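You operate a simulated robot arm through the tools that you are given. There is no shell and no other tool.

Carry out the task below with a simulated robot arm. There is one attempt and no reset: what you move stays moved.

Task
Pile some things up. At the end: the green notebook from the desk top is on the top of the lift board, with the yellow tin from there on top of it and the red stone on top of that; the yellow board wiper stands on top of the white blotter; whatever was shut is shut again. Leave all else as you found it, and nothing knocked over.

The check looks at the end state, three seconds after you hand in, the way a careful person would. Anything else that was tipped, shoved, dropped, spilled or broken makes it a failure.

Robot
A 6-joint arm with a two-finger parallel gripper, fixed in place. Base frame: the origin is at the foot of the arm, x ahead of it, y to its left, z up; the work surface is at about z = 0. Lengths are in mm, angles in rad, forces in N, time in s.
With the tool pointing down near the work surface it reaches from about 140 to 580 mm from the base axis. Its first joint turns from -1.152 to 1.152 rad. Payload 2.1 kg.
The TCP is the grasp point between the finger pads, 30 mm short of the fingertips. In the tool frame z runs along the fingers and y along their closing line. Largest opening 94 mm; finger width 28, thickness 10; the body of the gripper, 50 by 96 mm, starts 55 mm behind the TCP.
Orientation is told as [roll, pitch, yaw] about the base's x, y, z axes, in that order, counted from this pose: with the fingers straight down and closing along the base's y, the tool's x points along the base's -x, its y along +y and its z along -z.

Tools
- The arm moves only by the tool play_rows. Its argument "targets" is a list of rows, each an object of numbers (a shift or turn left out is 0, a gripper value left out holds the last): "dx", "dy", "dz": the shift along the base's x, y, z in units of 20 mm (1.0 is 20 mm); "wx", "wy", "wz": the turn, a rotation vector about the base's x, y, z in units of 8 degrees (1.0 is 8 degrees). In form: [{"dx": .., "dy": .., "dz": .., "wx": .., "wy": .., "wz": ..}, ...]. A call has 1 to 20 rows; each row shifts and turns the commanded pose from where the row before left it. "grip" is the gripper command, from -1 (shut) to 1 (fully open), values between in proportion, set as the call begins (left out, the last holds). A call with a number of a shift or a turn outside -1 to 1 is refused whole. Each row takes 0.2 s and may step no farther than 50 mm and 0.15 rad from the row before; otherwise, or with a gripper value out of range, the whole call is refused. Where a pose cannot be reached the arm comes as near as it can. A force on the tool above 40 N (or 10 N above the force at the start of the call, whichever is more), or a blocked arm, ends the call early, and 0.2 s more pass. Each finger travels about 72 mm/s and halts on what it meets, pressing with about 26 N; the grip force reading is that of the motor and also rises with nothing between the fingers. The clock runs only during rows and for 0.2 s after the last one: add rows that do not move to give the fingers time. The reply holds the time, the measured pose of the TCP, the force on the tool along the base axes, the opening and the grip force, in the units named above and with some noise, with the torque about the TCP (base axes, N m) and any sound that the robot's microphone picked up, and new pictures: "views" is both (left out), scene, wrist or none.
- Cameras (640 x 400 px; columns grow to the right, rows downward): "scene" is fixed at [60.7, -379.6, 480.1]; the picture's right is [0.69, -0.72, 0.00], its down [-0.43, -0.41, -0.81] and it looks along [0.58, 0.56, -0.59] (base axes); focal length 214 px, centre (320, 200). "wrist" rides on the gripper at [76, 14, -102] in the tool frame; the picture's right is [-0.18, 0.98, 0.00], its down [-0.75, -0.14, -0.64] and it looks along [-0.63, -0.12, 0.77] (tool axes); focal length 243 px, centre (320, 200). There is no depth. A picture from a camera that has moved, and an enlarged one, comes with that camera's place and axes in the base frame and with its lens.
- close_up(camera, box): a new picture of the part [left, top, right, bottom] of that camera's present view, enlarged. The clock stands still meanwhile.
- finish_job(): hands the job in; it is judged then, once.

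Nothing tells you positions but the pictures and the camera data. Unless the task says otherwise, let go and move clear before handing in.

The tools are called as a command line: name --argument value ..., lists and objects as JSON in quotes. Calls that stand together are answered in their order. play_rows: Moves the arm, as the interface text tells. Its arguments: {"type":"object","properties":{"targets":{"type":"array","items":{"type":"object","properties":{"dx":{"type":"number"},"dy":{"type":"number"},"dz":{"type":"number"},"wx":{"type":"number"},"wy":{"type":"number"},"wz":{"type":"number"}}}},"grip":{"type":"number"},"views":{"type":"string","enum":["both","scene","wrist","none"]}},"required":["targets"]} The other tools are called the same way: close_up (camera, box) takes an enlarged picture of a part of a camera's view; finish_job () hands the job in.

At the start:

```text
time_s: 0.0
tool_pos: [255.6, -136.1, 358.7]
tool_rot: [-0.002, 0.0, 0.001]
contact_force: [-0.6, -0.2, 0.3]
ft_torque: [0.01, -0.01, -0.03]
finger_gap: 93.9
grip_force: 0.0
```

scene: 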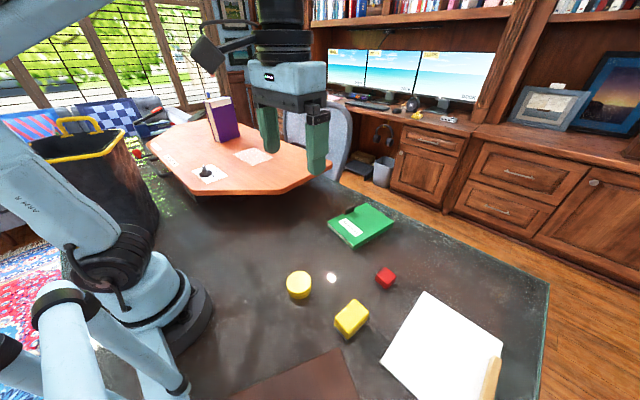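
wrist: 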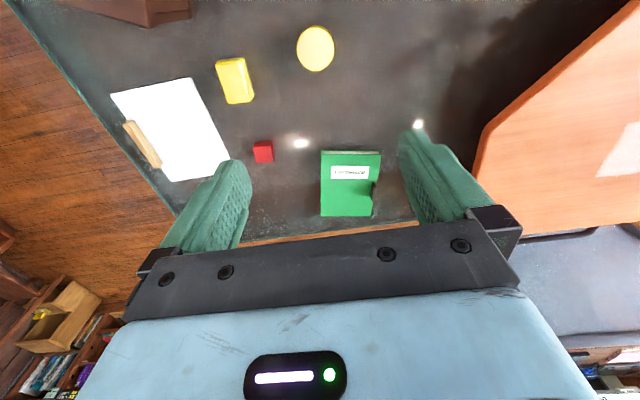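

I see a dark desk with a green notebook, a round yellow tin, a yellow block (likely the wiper), a red cube (likely the stone), a white blotter with a wooden item at its edge, and an orange raised board at the left carrying a purple book and other things. I'll look closer before moving.

close_up --camera "scene" --box '[120, 80, 360, 230]'

close_up --camera "scene" --box '[260, 190, 420, 290]'

close_up --camera "scene" --box '[230, 250, 560, 400]'

close_up --camera "wrist" --box '[80, 0, 440, 225]'

close_up --camera "wrist" --box '[400, 0, 640, 260]'

```text
2.67 times, centred on (240, 155) of scene
camera zoom: at [60.7, -379.6, 480.1], right [0.69, -0.72, 0.0], down [-0.43, -0.41, -0.81], along [0.58, 0.56, -0.59], focal length 572 px, centre (533, 320)
```

zoom: 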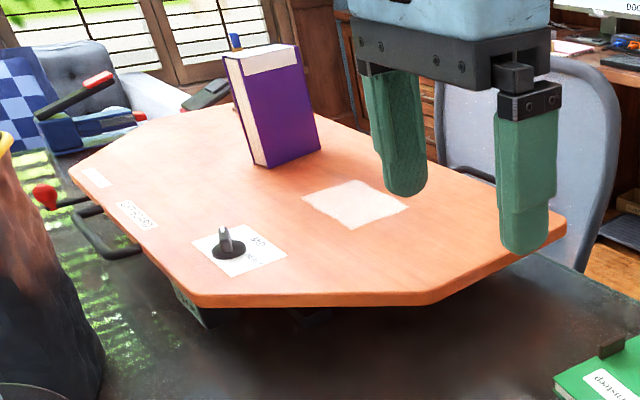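

```text
4.00 times, centred on (340, 240) of scene
camera zoom: at [60.7, -379.6, 480.1], right [0.69, -0.72, 0.0], down [-0.43, -0.41, -0.81], along [0.58, 0.56, -0.59], focal length 858 px, centre (240, 40)
```

zoom: 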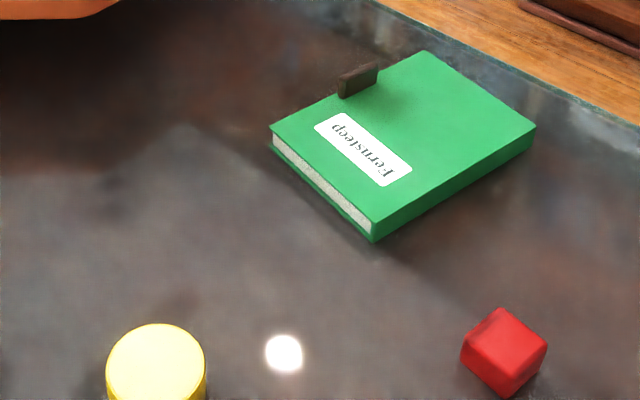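

```text
1.94 times, centred on (395, 325) of scene
camera zoom: at [60.7, -379.6, 480.1], right [0.69, -0.72, 0.0], down [-0.43, -0.41, -0.81], along [0.58, 0.56, -0.59], focal length 416 px, centre (174, -42)
```

zoom: 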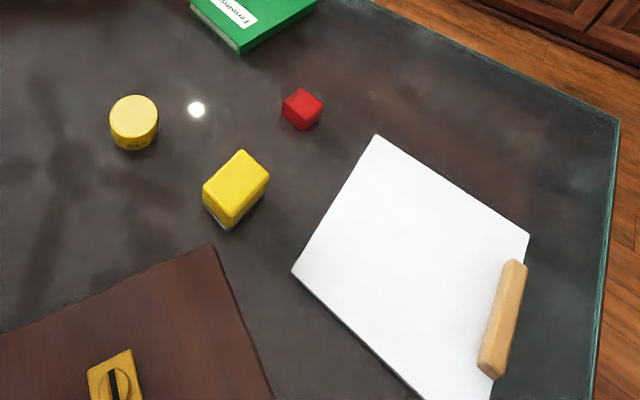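

```text
1.78 times, centred on (260, 112) of wrist
camera zoom: at [178.0, -120.9, 461.2], right [0.18, 0.98, 0.0], down [0.75, -0.14, 0.64], along [0.63, -0.12, -0.77], focal length 431 px, centre (427, 356)
```

zoom: 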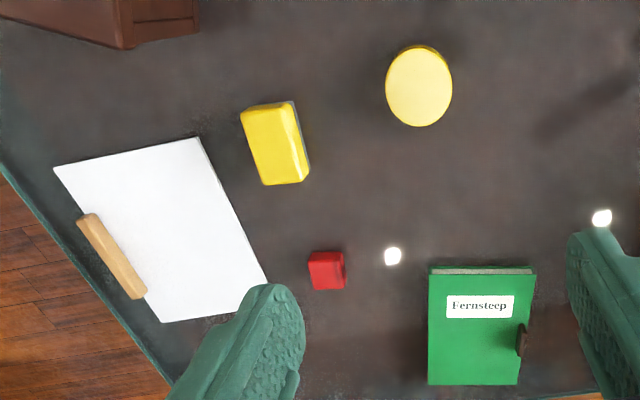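

```text
1.54 times, centred on (520, 130) of wrist
camera zoom: at [178.0, -120.9, 461.2], right [0.18, 0.98, 0.0], down [0.75, -0.14, 0.64], along [0.63, -0.12, -0.77], focal length 373 px, centre (12, 308)
```

zoom: 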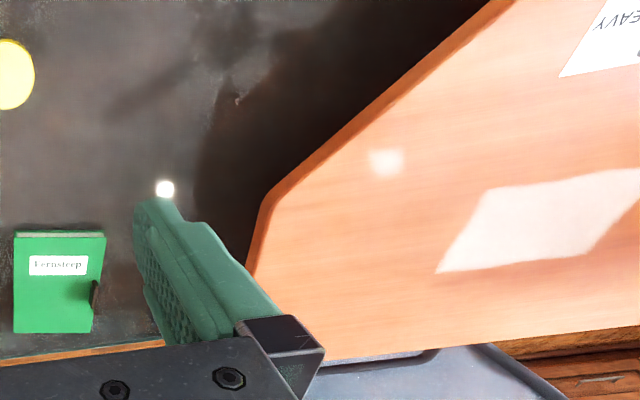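

The desk objects are clear enough in outline; now I want to read the labels on the lift board and see what the brown box at the bottom and the things near the board are.

close_up --camera "scene" --box '[130, 140, 290, 210]'

close_up --camera "scene" --box '[180, 150, 250, 195]'

close_up --camera "scene" --box '[120, 90, 200, 190]'

close_up --camera "scene" --box '[200, 330, 400, 400]'

close_up --camera "wrist" --box '[540, 60, 640, 200]'

close_up --camera "wrist" --box '[0, 260, 160, 400]'

```text
4.00 times, centred on (210, 175) of scene
camera zoom: at [60.7, -379.6, 480.1], right [0.69, -0.72, 0.0], down [-0.43, -0.41, -0.81], along [0.58, 0.56, -0.59], focal length 858 px, centre (760, 300)
```

zoom: 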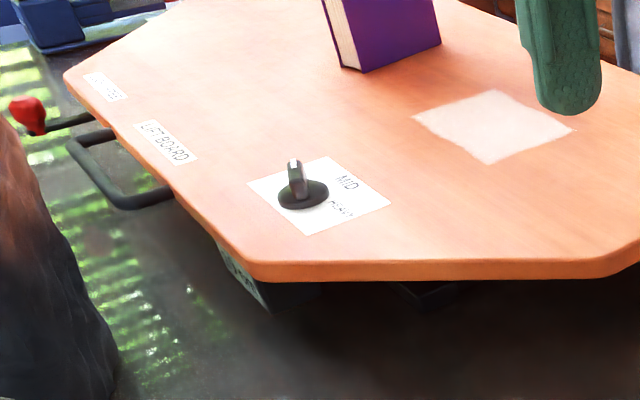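

```text
8.89 times, centred on (215, 172) of scene
camera zoom: at [60.7, -379.6, 480.1], right [0.69, -0.72, 0.0], down [-0.43, -0.41, -0.81], along [0.58, 0.56, -0.59], focal length 1906 px, centre (1253, 444)
```

zoom: 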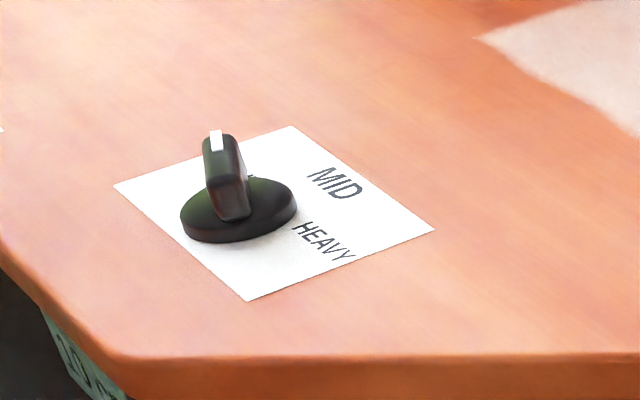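

```text
4.00 times, centred on (160, 140) of scene
camera zoom: at [60.7, -379.6, 480.1], right [0.69, -0.72, 0.0], down [-0.43, -0.41, -0.81], along [0.58, 0.56, -0.59], focal length 858 px, centre (960, 440)
```

zoom: 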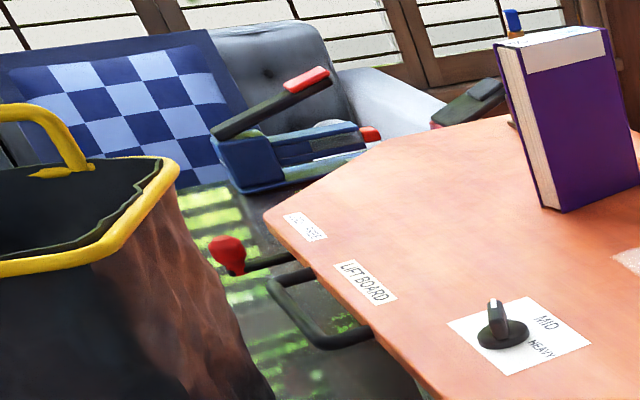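

```text
3.20 times, centred on (300, 365) of scene
camera zoom: at [60.7, -379.6, 480.1], right [0.69, -0.72, 0.0], down [-0.43, -0.41, -0.81], along [0.58, 0.56, -0.59], focal length 686 px, centre (384, -328)
```

zoom: 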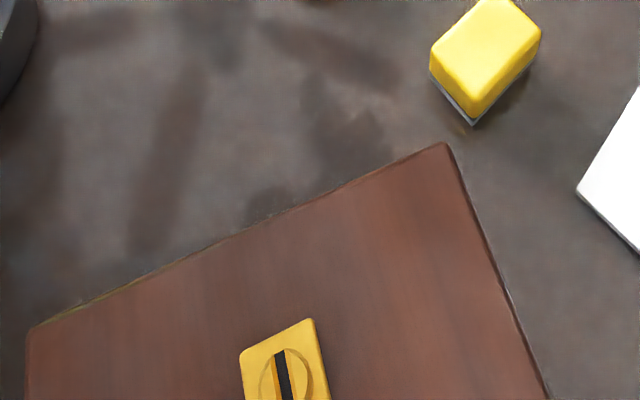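

```text
2.86 times, centred on (590, 130) of wrist
camera zoom: at [178.0, -120.9, 461.2], right [0.18, 0.98, 0.0], down [0.75, -0.14, 0.64], along [0.63, -0.12, -0.77], focal length 693 px, centre (-451, 400)
```

zoom: 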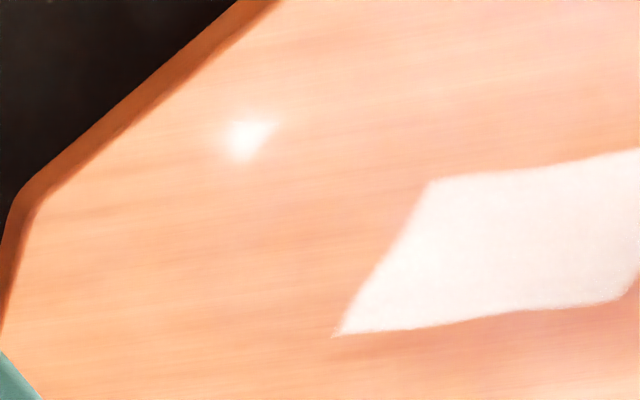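

```text
2.86 times, centred on (80, 330) of wrist
camera zoom: at [178.0, -120.9, 461.2], right [0.18, 0.98, 0.0], down [0.75, -0.14, 0.64], along [0.63, -0.12, -0.77], focal length 693 px, centre (1006, -171)
```

zoom: 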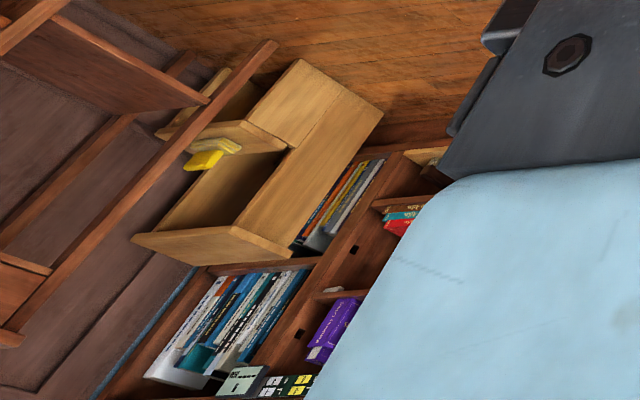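

The lift board has a dial with MID/HEAVY labels and a lever; the notebook (about 123 x 177 mm, at x 417–617, y −40 to −196) has a dark tab on its left edge. I'll swing the wrist camera over to look at the board more closely before touching anything.

play_rows --targets '[{"dx": -0.15, "dy": 0.98, "dz": 0.2, "wz": 0.47}, {"dx": -0.15, "dy": 0.98, "dz": 0.2, "wz": 0.47}, {"dx": -0.15, "dy": 0.98, "dz": 0.2, "wz": 0.47}, {"dx": -0.15, "dy": 0.98, "dz": 0.2, "wz": 0.47}, {"dx": -0.15, "dy": 0.98, "dz": 0.2, "wz": 0.47}, {"dx": -0.15, "dy": 0.98, "dz": 0.2, "wz": 0.47}, {"dx": -0.15, "dy": 0.98, "dz": 0.2, "wz": 0.47}, {"dx": -0.15, "dy": 0.98, "dz": 0.2, "wz": 0.47}, {"dx": -0.15, "dy": 0.98, "dz": 0.2, "wz": 0.47}, {"dx": -0.15, "dy": 0.98, "dz": 0.2, "wz": 0.47}, {"dx": -0.15, "dy": 0.98, "dz": 0.2, "wz": 0.47}, {"dx": -0.15, "dy": 0.98, "dz": 0.2, "wz": 0.47}, {}]' --grip 1

```text
time_s: 2.8
tool_pos: [219.2, 97.4, 407.2]
tool_rot: [0.001, 0.0, 0.787]
contact_force: [-0.1, 0.2, 0.1]
ft_torque: [-0.02, 0.04, 0.03]
finger_gap: 94.0
grip_force: 0.0
camera wrist: at [154.9, 55.2, 509.3], right [-0.57, 0.82, 0.0], down [0.63, 0.43, 0.64], along [0.53, 0.36, -0.77], focal length 243 px, centre (320, 200)
```

scene: 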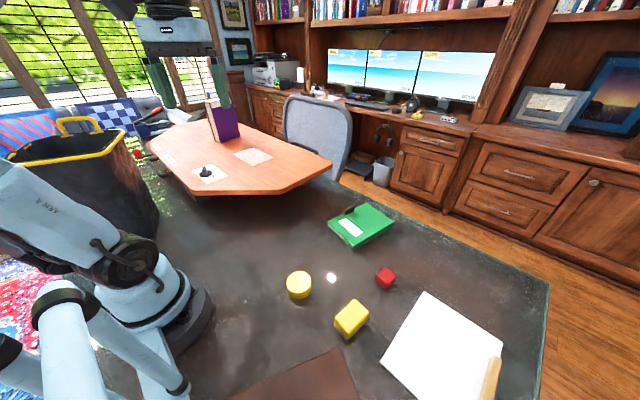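
wrist: 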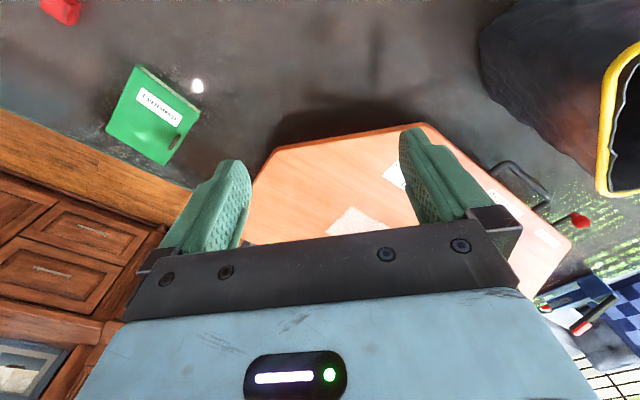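

The board's near edge and part of the dial label are visible between the fingers. I'll zoom in on it and on the notebook's tab.

close_up --camera "wrist" --box '[240, 110, 420, 240]'

close_up --camera "wrist" --box '[460, 140, 640, 300]'

close_up --camera "wrist" --box '[90, 50, 220, 180]'

close_up --camera "scene" --box '[170, 80, 340, 210]'

```text
3.08 times, centred on (330, 175) of wrist
camera zoom: at [154.9, 55.2, 509.3], right [-0.57, 0.82, 0.0], down [0.63, 0.43, 0.64], along [0.53, 0.36, -0.77], focal length 746 px, centre (289, 277)
```

zoom: 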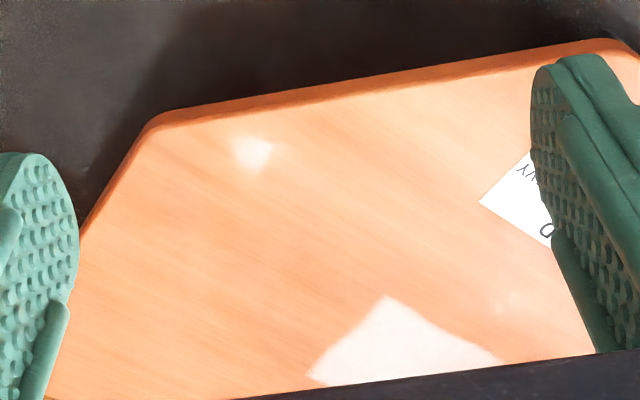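

```text
2.50 times, centred on (550, 220) of wrist
camera zoom: at [154.9, 55.2, 509.3], right [-0.57, 0.82, 0.0], down [0.63, 0.43, 0.64], along [0.53, 0.36, -0.77], focal length 606 px, centre (-255, 150)
```

zoom: 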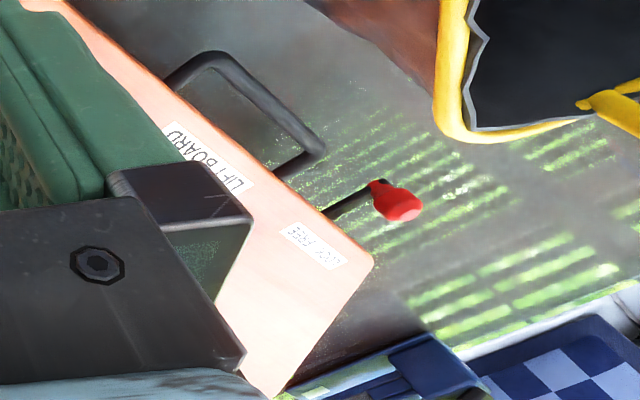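

```text
3.08 times, centred on (155, 115) of wrist
camera zoom: at [154.9, 55.2, 509.3], right [-0.57, 0.82, 0.0], down [0.63, 0.43, 0.64], along [0.53, 0.36, -0.77], focal length 746 px, centre (828, 462)
```

zoom: 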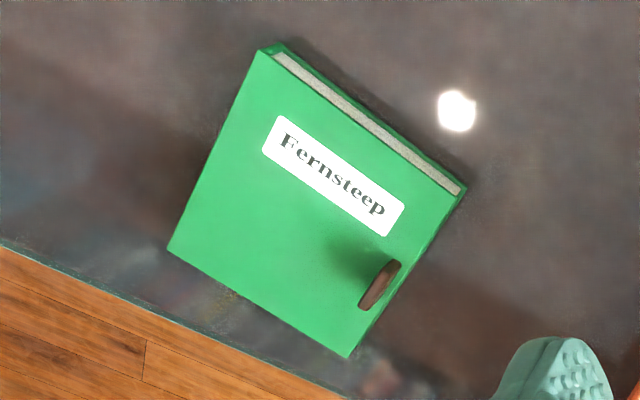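

```text
3.08 times, centred on (255, 145) of scene
camera zoom: at [60.7, -379.6, 480.1], right [0.69, -0.72, 0.0], down [-0.43, -0.41, -0.81], along [0.58, 0.56, -0.59], focal length 660 px, centre (520, 369)
```

zoom: 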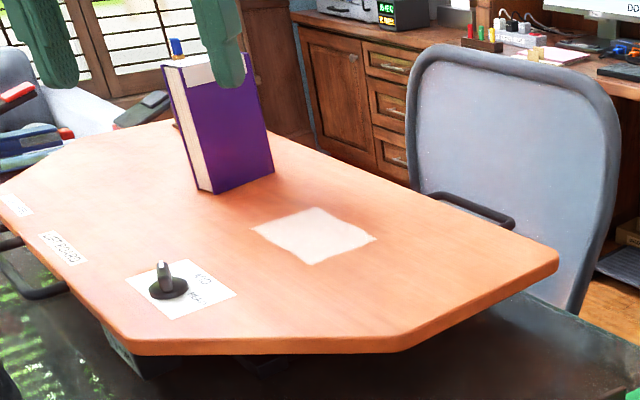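

The lever label reads LOCK / FREE and the dial card has MID and HEAVY. I'll turn the wrist a little so the dial and the lever come between the fingers.

play_rows --targets '[{"wz": 1}, {"wz": 1}, {"wz": 1}, {}]' --views "wrist"

```text
time_s: 3.8
tool_pos: [220.7, 99.8, 407.7]
tool_rot: [0.0, -0.001, 1.21]
contact_force: [0.4, -0.4, 0.0]
ft_torque: [0.0, 0.0, 0.03]
finger_gap: 93.9
grip_force: 0.0
camera wrist: at [177.7, 33.8, 509.2], right [-0.85, 0.52, 0.0], down [0.4, 0.65, 0.64], along [0.33, 0.55, -0.77], focal length 243 px, centre (320, 200)
```

wrist: 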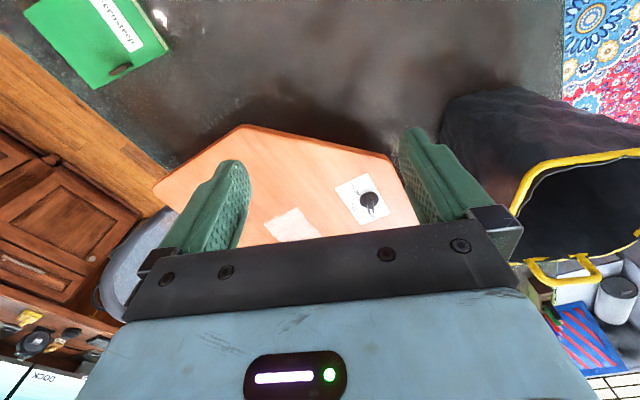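

close_up --camera "wrist" --box '[320, 160, 410, 235]'

close_up --camera "wrist" --box '[150, 110, 420, 250]'

```text
5.33 times, centred on (365, 198) of wrist
camera zoom: at [177.7, 33.8, 509.2], right [-0.85, 0.52, 0.0], down [0.4, 0.65, 0.64], along [0.33, 0.55, -0.77], focal length 1294 px, centre (80, 213)
```

zoom: 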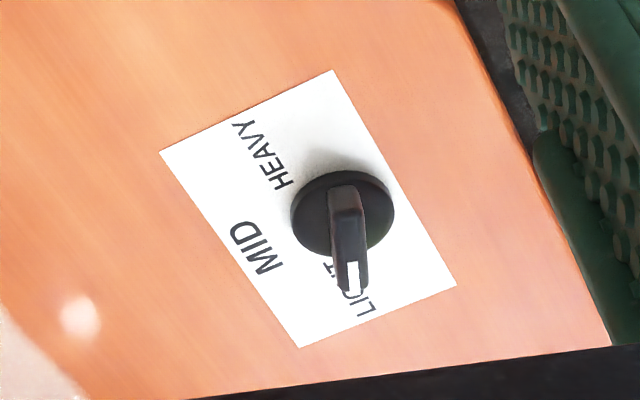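

```text
2.37 times, centred on (285, 180) of wrist
camera zoom: at [177.7, 33.8, 509.2], right [-0.85, 0.52, 0.0], down [0.4, 0.65, 0.64], along [0.33, 0.55, -0.77], focal length 575 px, centre (403, 247)
```

zoom: 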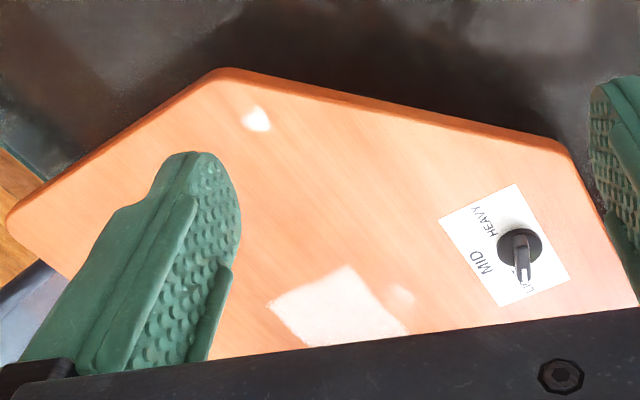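

The dial points at LIGHT. I'll check the lever's LOCK/FREE state and the card beside it in the scene camera, and look at whether the board could sink.

close_up --camera "scene" --box '[125, 140, 185, 180]'

close_up --camera "scene" --box '[170, 180, 290, 220]'

close_up --camera "scene" --box '[190, 85, 250, 150]'

```text
10.00 times, centred on (155, 160) of scene
camera zoom: at [60.7, -379.6, 480.1], right [0.69, -0.72, 0.0], down [-0.43, -0.41, -0.81], along [0.58, 0.56, -0.59], focal length 2145 px, centre (1970, 600)
```

zoom: 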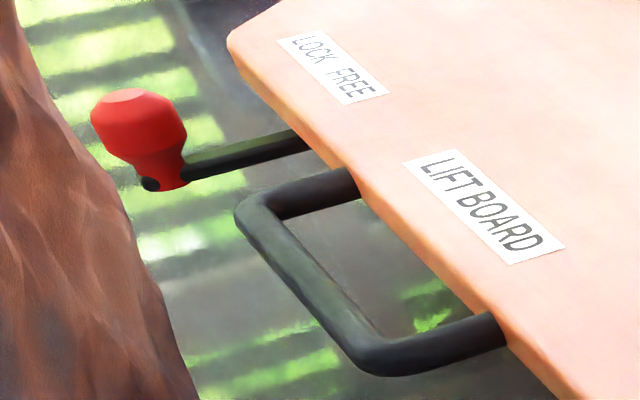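

```text
5.33 times, centred on (230, 200) of scene
camera zoom: at [60.7, -379.6, 480.1], right [0.69, -0.72, 0.0], down [-0.43, -0.41, -0.81], along [0.58, 0.56, -0.59], focal length 1144 px, centre (800, 200)
```

zoom: 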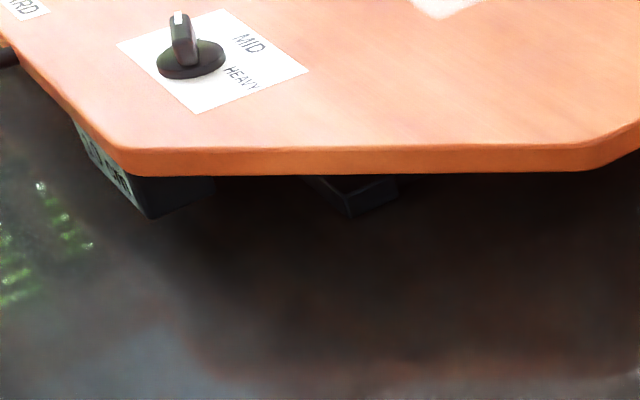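

```text
6.15 times, centred on (220, 118) of scene
camera zoom: at [60.7, -379.6, 480.1], right [0.69, -0.72, 0.0], down [-0.43, -0.41, -0.81], along [0.58, 0.56, -0.59], focal length 1320 px, centre (935, 708)
```

zoom: 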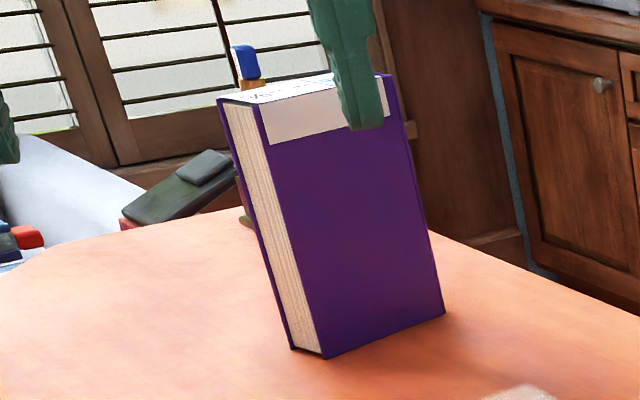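

The lever rod sits beside FREE and the dial points to LIGHT, so the board may give under load; I'll need to watch that. Next I'll look closely at the notebook and its tab, since at about 123 mm wide it's too broad for the gripper.

play_rows --targets '[{"dx": 0.875, "dy": -0.667, "dz": -0.78, "wz": -0.722}, {"dx": 0.875, "dy": -0.667, "dz": -0.78, "wz": -0.722}, {"dx": 0.875, "dy": -0.667, "dz": -0.78, "wz": -0.722}, {"dx": 0.875, "dy": -0.667, "dz": -0.78, "wz": -0.722}, {"dx": 0.875, "dy": -0.667, "dz": -0.78, "wz": -0.722}, {"dx": 0.875, "dy": -0.667, "dz": -0.78, "wz": -0.722}, {"dx": 0.875, "dy": -0.667, "dz": -0.78, "wz": -0.722}, {"dx": 0.875, "dy": -0.667, "dz": -0.78, "wz": -0.722}, {"dx": 0.875, "dy": -0.667, "dz": -0.78, "wz": -0.722}, {"dx": 0.875, "dy": -0.667, "dz": -0.78, "wz": -0.722}, {"dx": 0.875, "dy": -0.667, "dz": -0.78, "wz": -0.722}, {"dx": 0.875, "dy": -0.667, "dz": -0.78, "wz": -0.722}, {}]'

```text
time_s: 6.6
tool_pos: [428.9, -58.7, 218.2]
tool_rot: [-0.001, -0.002, -0.008]
contact_force: [0.3, 1.3, -0.1]
ft_torque: [0.0, -0.01, 0.0]
finger_gap: 93.8
grip_force: 0.1
camera wrist: at [352.2, -44.1, 320.3], right [0.19, 0.98, 0.0], down [0.75, -0.15, 0.64], along [0.63, -0.12, -0.77], focal length 243 px, centre (320, 200)
```

scene: 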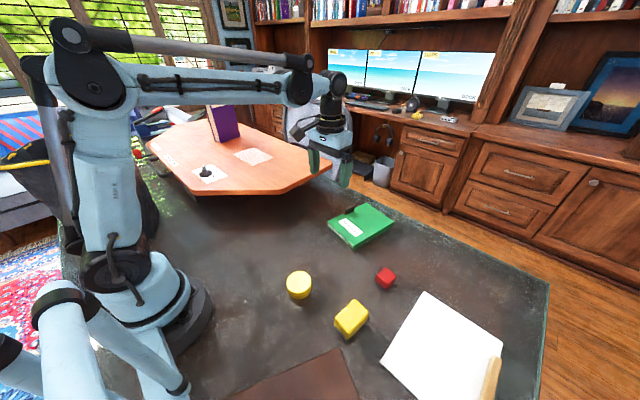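
wrist: 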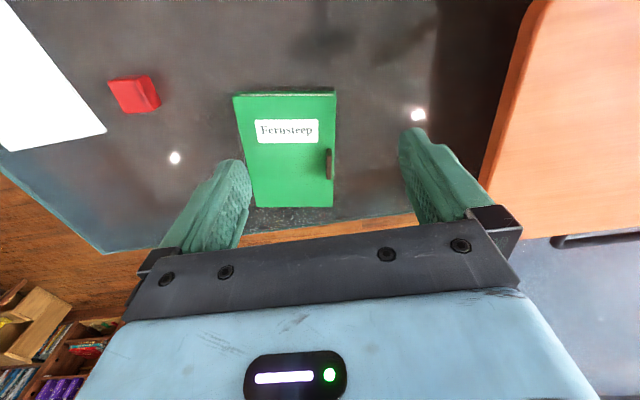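

The notebook is now in full view between the fingers with the dark tab on its left long edge. I'll zoom in on it.

close_up --camera "wrist" --box '[225, 80, 345, 215]'

close_up --camera "wrist" --box '[300, 130, 360, 190]'

close_up --camera "scene" --box '[320, 190, 400, 250]'

```text
2.96 times, centred on (285, 148) of wrist
camera zoom: at [352.2, -44.1, 320.3], right [0.19, 0.98, 0.0], down [0.75, -0.15, 0.64], along [0.63, -0.12, -0.77], focal length 719 px, centre (424, 356)
```

zoom: 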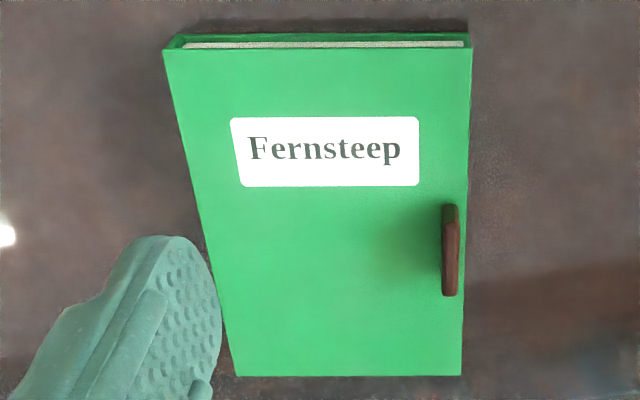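

```text
6.67 times, centred on (330, 160) of wrist
camera zoom: at [352.2, -44.1, 320.3], right [0.19, 0.98, 0.0], down [0.75, -0.15, 0.64], along [0.63, -0.12, -0.77], focal length 1618 px, centre (253, 467)
```

zoom: 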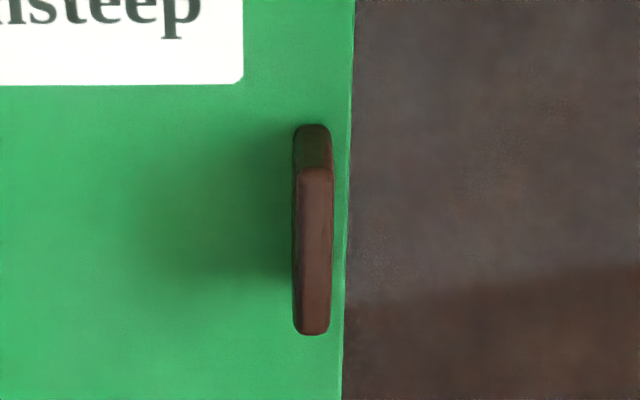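

```text
6.67 times, centred on (360, 220) of scene
camera zoom: at [60.7, -379.6, 480.1], right [0.69, -0.72, 0.0], down [-0.43, -0.41, -0.81], along [0.58, 0.56, -0.59], focal length 1430 px, centre (53, 67)
```

zoom: 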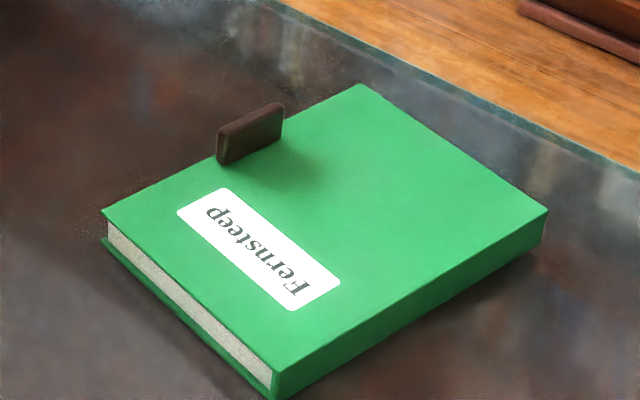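

The tab is a thin upright fin (about 40 long, 8 thick, 17 high, top at z≈34) near the notebook's left edge, centred near (532, −65) and running about −9.5° from x. I'll move above it with a narrower opening to check alignment.

play_rows --targets '[{"dx": 0.86, "dy": -0.05, "dz": -0.65, "wz": -0.19}, {"dx": 0.86, "dy": -0.05, "dz": -0.65, "wz": -0.19}, {"dx": 0.86, "dy": -0.05, "dz": -0.65, "wz": -0.19}, {"dx": 0.86, "dy": -0.05, "dz": -0.65, "wz": -0.19}, {"dx": 0.86, "dy": -0.05, "dz": -0.65, "wz": -0.19}, {"dx": 0.86, "dy": -0.05, "dz": -0.65, "wz": -0.19}, {}, {}]' --grip -0.1

```text
time_s: 8.4
tool_pos: [533.2, -65.8, 141.9]
tool_rot: [0.0, 0.0, -0.165]
contact_force: [-0.1, -0.3, 0.0]
ft_torque: [-0.02, 0.0, 0.0]
finger_gap: 42.3
grip_force: 0.0
camera wrist: at [458.6, -38.7, 243.6], right [0.34, 0.94, 0.0], down [0.72, -0.26, 0.64], along [0.6, -0.22, -0.77], focal length 243 px, centre (320, 200)
```

scene: 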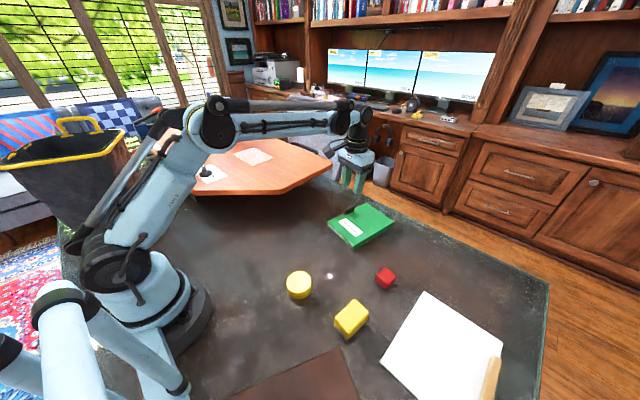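
wrist: 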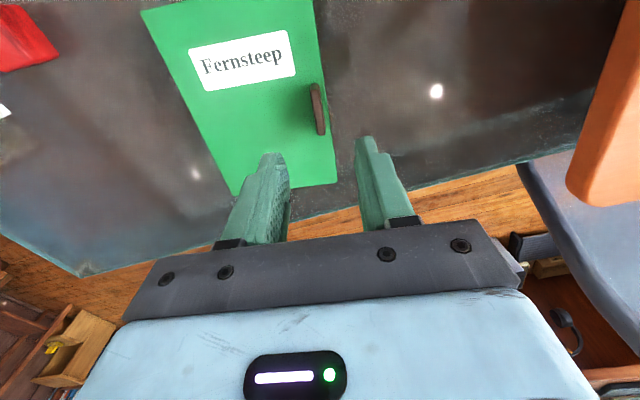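

close_up --camera "wrist" --box '[270, 60, 370, 200]'

```text
2.86 times, centred on (320, 130) of wrist
camera zoom: at [458.6, -38.7, 243.6], right [0.34, 0.94, 0.0], down [0.72, -0.26, 0.64], along [0.6, -0.22, -0.77], focal length 693 px, centre (320, 400)
```

zoom: 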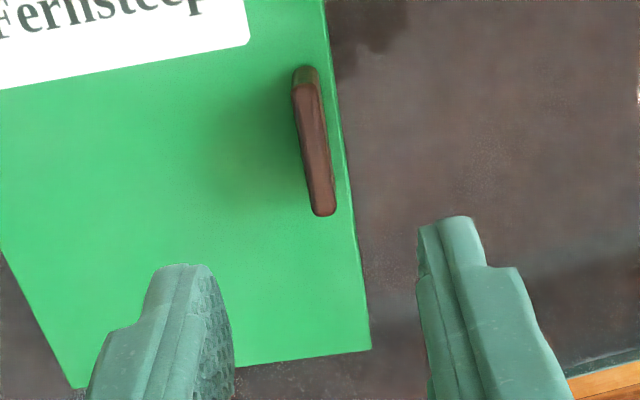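

The tab is centred near (531, −66) by this view, at about −10.7°; the gripper is well aligned. I'll go down to just above the fin and check again.

play_rows --targets '[{"dx": -0.03, "dz": -0.8, "wz": -0.04}, {"dx": -0.03, "dz": -0.8, "wz": -0.04}, {"dx": -0.03, "dz": -0.8, "wz": -0.04}, {"dz": -0.8, "wz": -0.04}, {}, {}]'

close_up --camera "wrist" --box '[230, 60, 410, 200]'

close_up --camera "scene" --box '[310, 150, 410, 250]'

```text
time_s: 9.8
tool_pos: [528.6, -64.8, 77.5]
tool_rot: [0.0, 0.0, -0.189]
contact_force: [-0.3, -0.3, -0.2]
ft_torque: [0.03, -0.03, 0.0]
finger_gap: 42.3
grip_force: 0.0
camera wrist: at [456.0, -36.7, 180.5], right [0.36, 0.93, 0.0], down [0.71, -0.28, 0.64], along [0.6, -0.23, -0.77], focal length 243 px, centre (320, 200)
```

scene: 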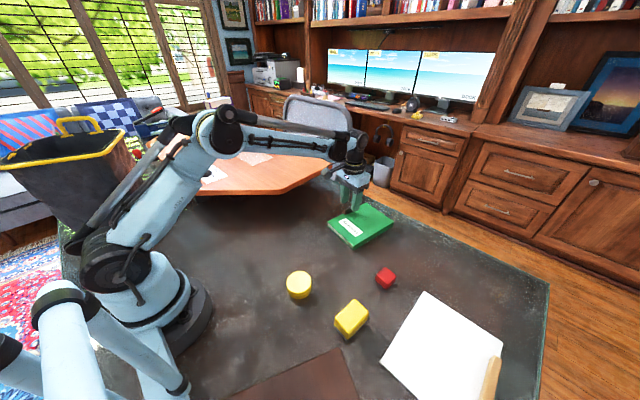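
wrist: 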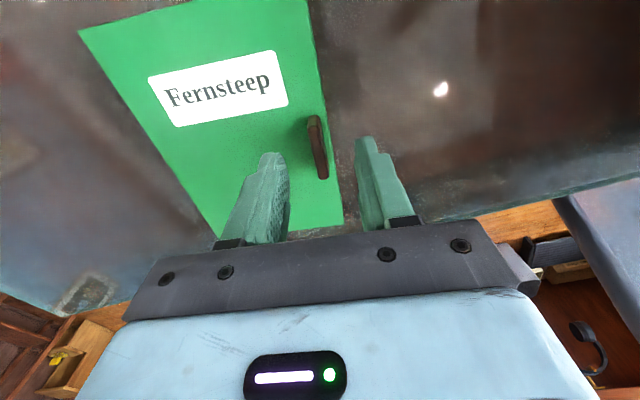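

```text
2.86 times, centred on (320, 130) of wrist
camera zoom: at [456.0, -36.7, 180.5], right [0.36, 0.93, 0.0], down [0.71, -0.28, 0.64], along [0.6, -0.23, -0.77], focal length 693 px, centre (320, 400)
```

zoom: 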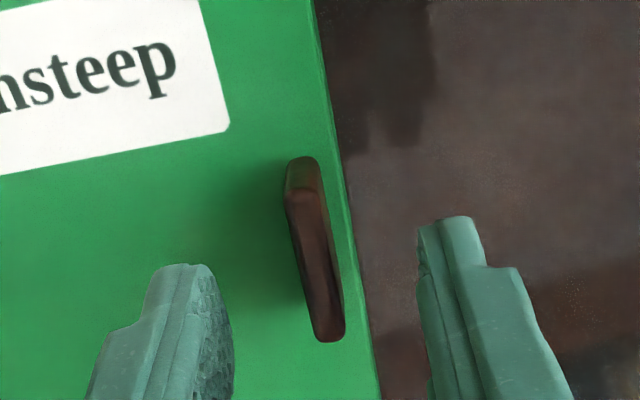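

```text
4.00 times, centred on (360, 200) of scene
camera zoom: at [60.6, -379.6, 480.1], right [0.69, -0.72, 0.0], down [-0.43, -0.41, -0.81], along [0.58, 0.56, -0.59], focal length 858 px, centre (160, 200)
```

zoom: 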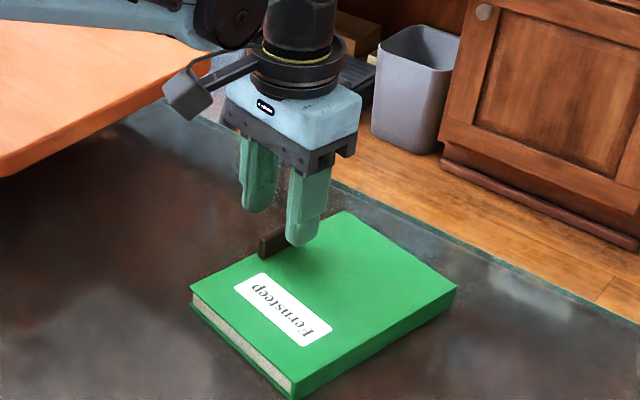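

The fin is centred between the fingers. I'll lower until the tips are just above the cover, then close on the fin.

play_rows --targets '[{"dx": 0.1, "dy": -0.08, "dz": -0.65}, {"dz": -0.65, "wz": -0.08}, {}, {}]'

close_up --camera "wrist" --box '[230, 60, 410, 200]'

close_up --camera "scene" --box '[330, 170, 400, 240]'

```text
time_s: 10.8
tool_pos: [531.9, -68.6, 51.9]
tool_rot: [0.001, -0.002, -0.197]
contact_force: [0.0, 0.6, 4.7]
ft_torque: [-0.13, 0.01, -0.03]
finger_gap: 42.5
grip_force: 0.5
camera wrist: at [458.9, -38.1, 154.2], right [0.37, 0.93, 0.0], down [0.71, -0.29, 0.64], along [0.6, -0.24, -0.77], focal length 243 px, centre (320, 200)
```

scene: 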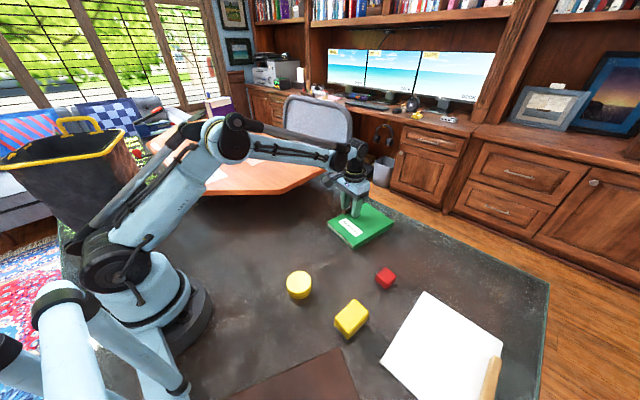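
wrist: 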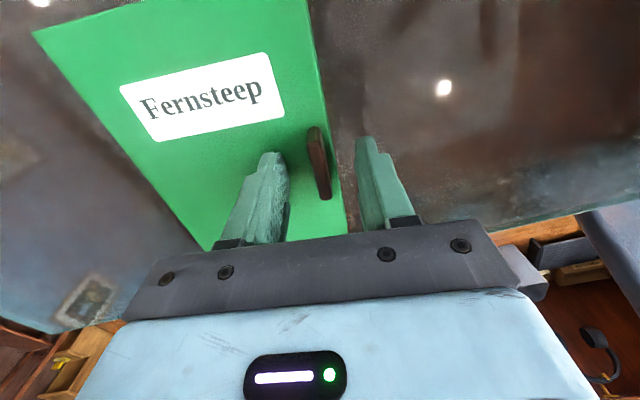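

```text
2.86 times, centred on (320, 130) of wrist
camera zoom: at [458.9, -38.1, 154.2], right [0.37, 0.93, 0.0], down [0.71, -0.29, 0.64], along [0.6, -0.24, -0.77], focal length 693 px, centre (320, 400)
```

zoom: 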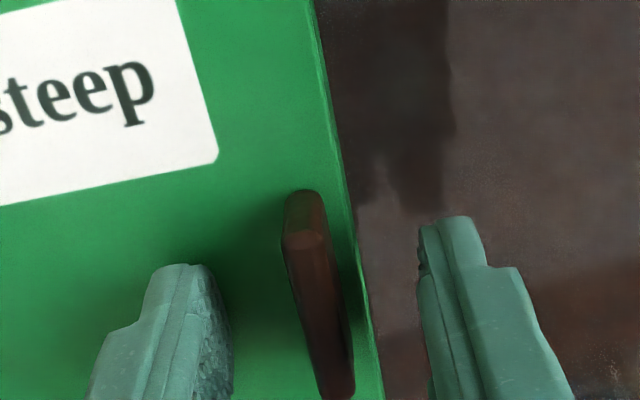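

```text
5.71 times, centred on (365, 205) of scene
camera zoom: at [60.6, -379.6, 480.1], right [0.69, -0.72, 0.0], down [-0.43, -0.41, -0.81], along [0.58, 0.56, -0.59], focal length 1226 px, centre (63, 171)
```

zoom: 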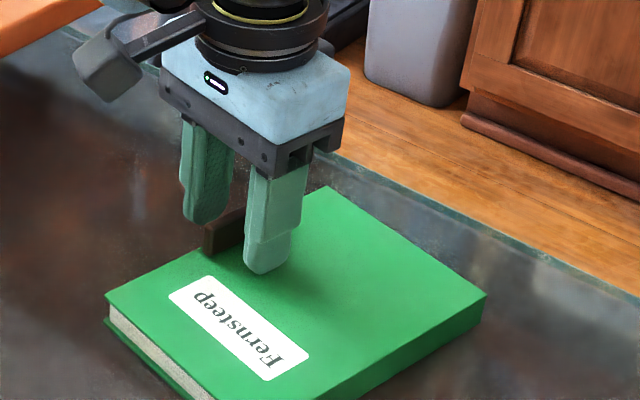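

The inner fingertip is just touching the cover (about 5 N), so the cover top is at z≈21–22. I'll rise 2 mm and close on the fin.

play_rows --targets '[{"dz": 0.1}, {}, {}, {}, {}]' --grip -1

close_up --camera "wrist" --box '[230, 60, 410, 200]'

```text
time_s: 12.0
tool_pos: [532.1, -67.6, 54.2]
tool_rot: [0.0, 0.0, -0.196]
contact_force: [0.7, 0.0, -0.5]
ft_torque: [0.11, -0.07, 0.02]
finger_gap: 7.6
grip_force: 25.7
camera wrist: at [459.1, -38.3, 156.0], right [0.37, 0.93, 0.0], down [0.71, -0.29, 0.64], along [0.6, -0.24, -0.77], focal length 243 px, centre (320, 200)
```

scene: 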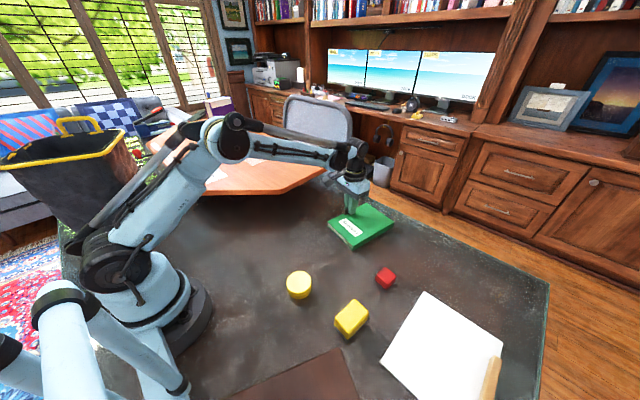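
wrist: 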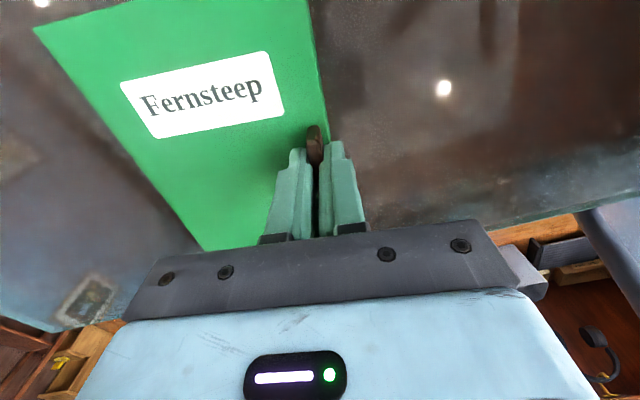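

```text
2.86 times, centred on (320, 130) of wrist
camera zoom: at [459.1, -38.3, 156.0], right [0.37, 0.93, 0.0], down [0.71, -0.29, 0.64], along [0.6, -0.24, -0.77], focal length 693 px, centre (320, 400)
```

zoom: 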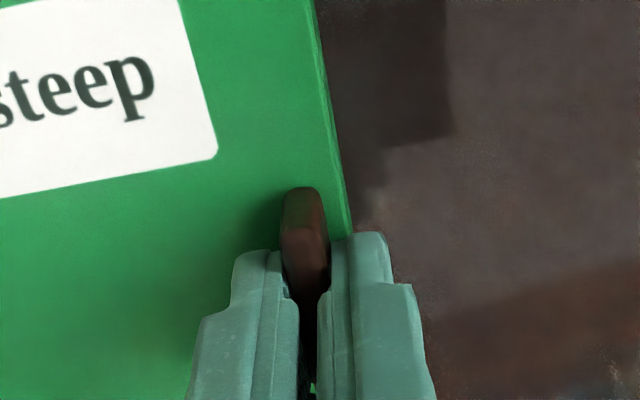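

The fin is gripped (gap 7.6 mm). I'll raise it by only about 8 mm and see whether the whole notebook comes up or just its cover opens.

play_rows --targets '[{"dz": 0.2}, {"dz": 0.2}, {}, {}]'

close_up --camera "scene" --box '[320, 180, 400, 250]'

close_up --camera "wrist" --box '[180, 0, 420, 200]'

```text
time_s: 13.0
tool_pos: [531.8, -67.0, 61.3]
tool_rot: [0.002, -0.002, -0.196]
contact_force: [-0.5, 0.0, -2.9]
ft_torque: [0.18, -0.05, -0.01]
finger_gap: 7.8
grip_force: 26.0
camera wrist: at [459.3, -38.0, 163.7], right [0.37, 0.93, 0.0], down [0.71, -0.29, 0.64], along [0.6, -0.24, -0.77], focal length 243 px, centre (320, 200)
```

scene: 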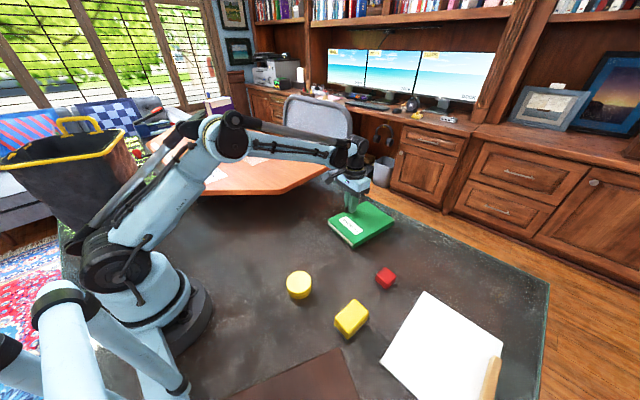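
wrist: 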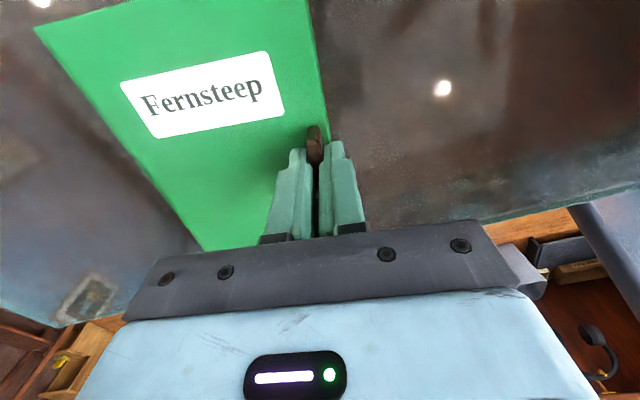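

```text
5.71 times, centred on (360, 215) of scene
camera zoom: at [60.7, -379.6, 480.1], right [0.69, -0.72, 0.0], down [-0.43, -0.41, -0.81], along [0.58, 0.56, -0.59], focal length 1226 px, centre (91, 114)
```

zoom: 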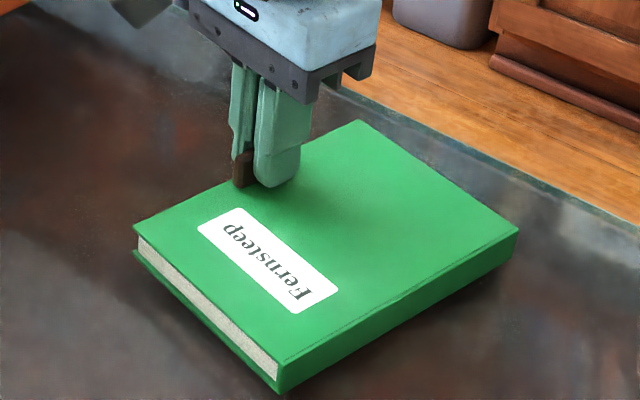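

```text
2.00 times, centred on (300, 100) of wrist
camera zoom: at [459.3, -38.0, 163.7], right [0.37, 0.93, 0.0], down [0.71, -0.29, 0.64], along [0.6, -0.24, -0.77], focal length 485 px, centre (360, 400)
```

zoom: 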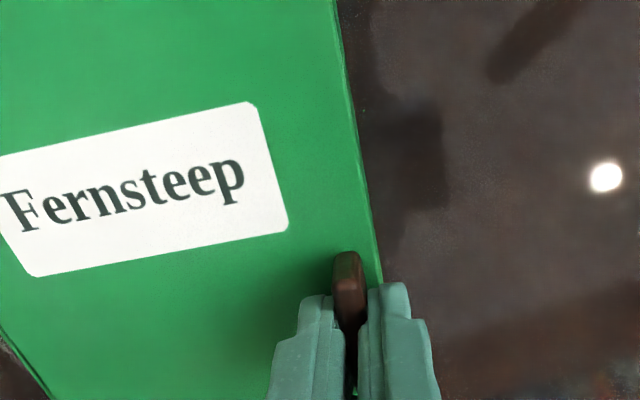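

The whole notebook seems to rise level with the fin (about 3 N). I'll lift another 30 mm and check for tilt.

play_rows --targets '[{"dz": 0.5}, {"dz": 0.5}, {"dz": 0.5}, {}, {}]'

close_up --camera "scene" --box '[310, 160, 410, 250]'

```text
time_s: 14.2
tool_pos: [531.9, -67.3, 91.9]
tool_rot: [0.001, 0.0, -0.198]
contact_force: [-0.4, 0.4, 0.0]
ft_torque: [-0.01, 0.02, -0.03]
finger_gap: 0.0
grip_force: 25.6
camera wrist: at [458.7, -38.8, 194.4], right [0.37, 0.93, 0.0], down [0.71, -0.29, 0.64], along [0.6, -0.24, -0.77], focal length 243 px, centre (320, 200)
```

scene: 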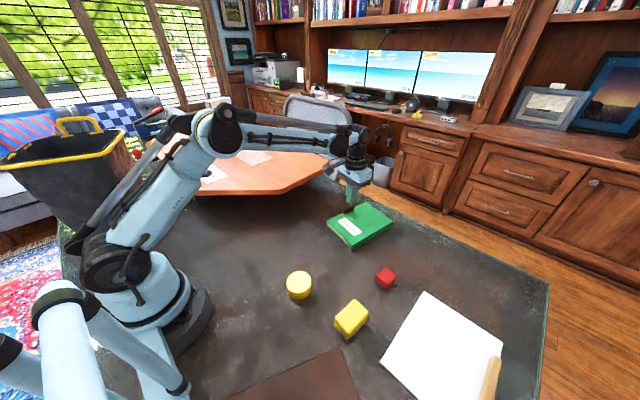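
wrist: 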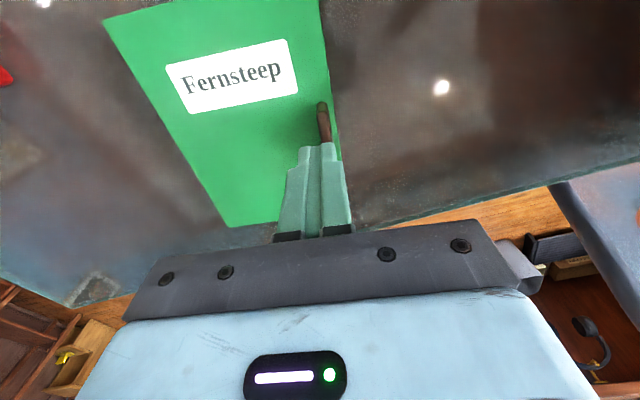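

```text
4.44 times, centred on (360, 205) of scene
camera zoom: at [60.7, -379.6, 480.1], right [0.69, -0.72, 0.0], down [-0.43, -0.41, -0.81], along [0.58, 0.56, -0.59], focal length 953 px, centre (142, 178)
```

zoom: 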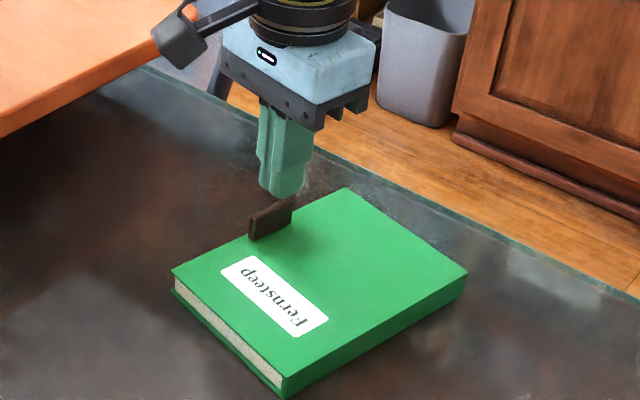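

The fin slipped out of the tips and the notebook settled back flat on the desk, still shut and about where it was. Holding it level twists the fin too much, so I plan to tip the notebook up about its spine so it hangs below the fin. First I'll test in free air whether the arm can roll the tool 60° there.

play_rows --targets '[{"dz": 0.9}, {"dz": 0.9}, {"dz": 0.9}, {"dz": 0.9, "wx": 0.98, "wy": -0.19}, {"wx": 0.98, "wy": -0.19}, {"wx": 0.98, "wy": -0.19}, {"wx": 0.98, "wy": -0.19}, {"wx": 0.98, "wy": -0.19}, {"wx": 0.98, "wy": -0.19}, {"wx": 0.98, "wy": -0.19}, {"wx": 0.98, "wy": -0.19}, {}, {}]' --grip -0.1

close_up --camera "scene" --box '[310, 120, 430, 250]'

```text
time_s: 17.0
tool_pos: [534.0, -68.3, 162.1]
tool_rot: [1.117, 0.005, -0.196]
contact_force: [-0.3, 0.0, -0.2]
ft_torque: [-0.01, 0.01, -0.02]
finger_gap: 42.2
grip_force: 0.0
camera wrist: at [440.8, -137.0, 221.3], right [0.27, 0.39, 0.88], down [0.62, -0.77, 0.15], along [0.74, 0.5, -0.45], focal length 243 px, centre (320, 200)
```

scene: 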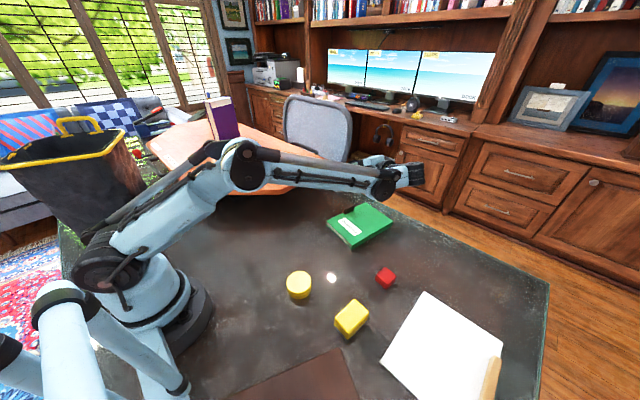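
wrist: 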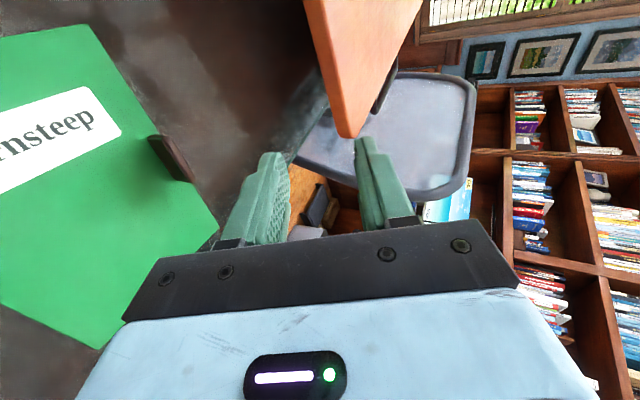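

```text
3.08 times, centred on (370, 185) of scene
camera zoom: at [60.6, -379.6, 480.1], right [0.69, -0.72, 0.0], down [-0.43, -0.41, -0.81], along [0.58, 0.56, -0.59], focal length 660 px, centre (166, 246)
```

zoom: 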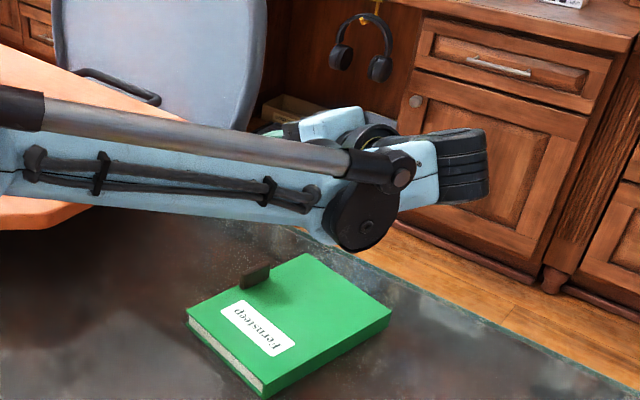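

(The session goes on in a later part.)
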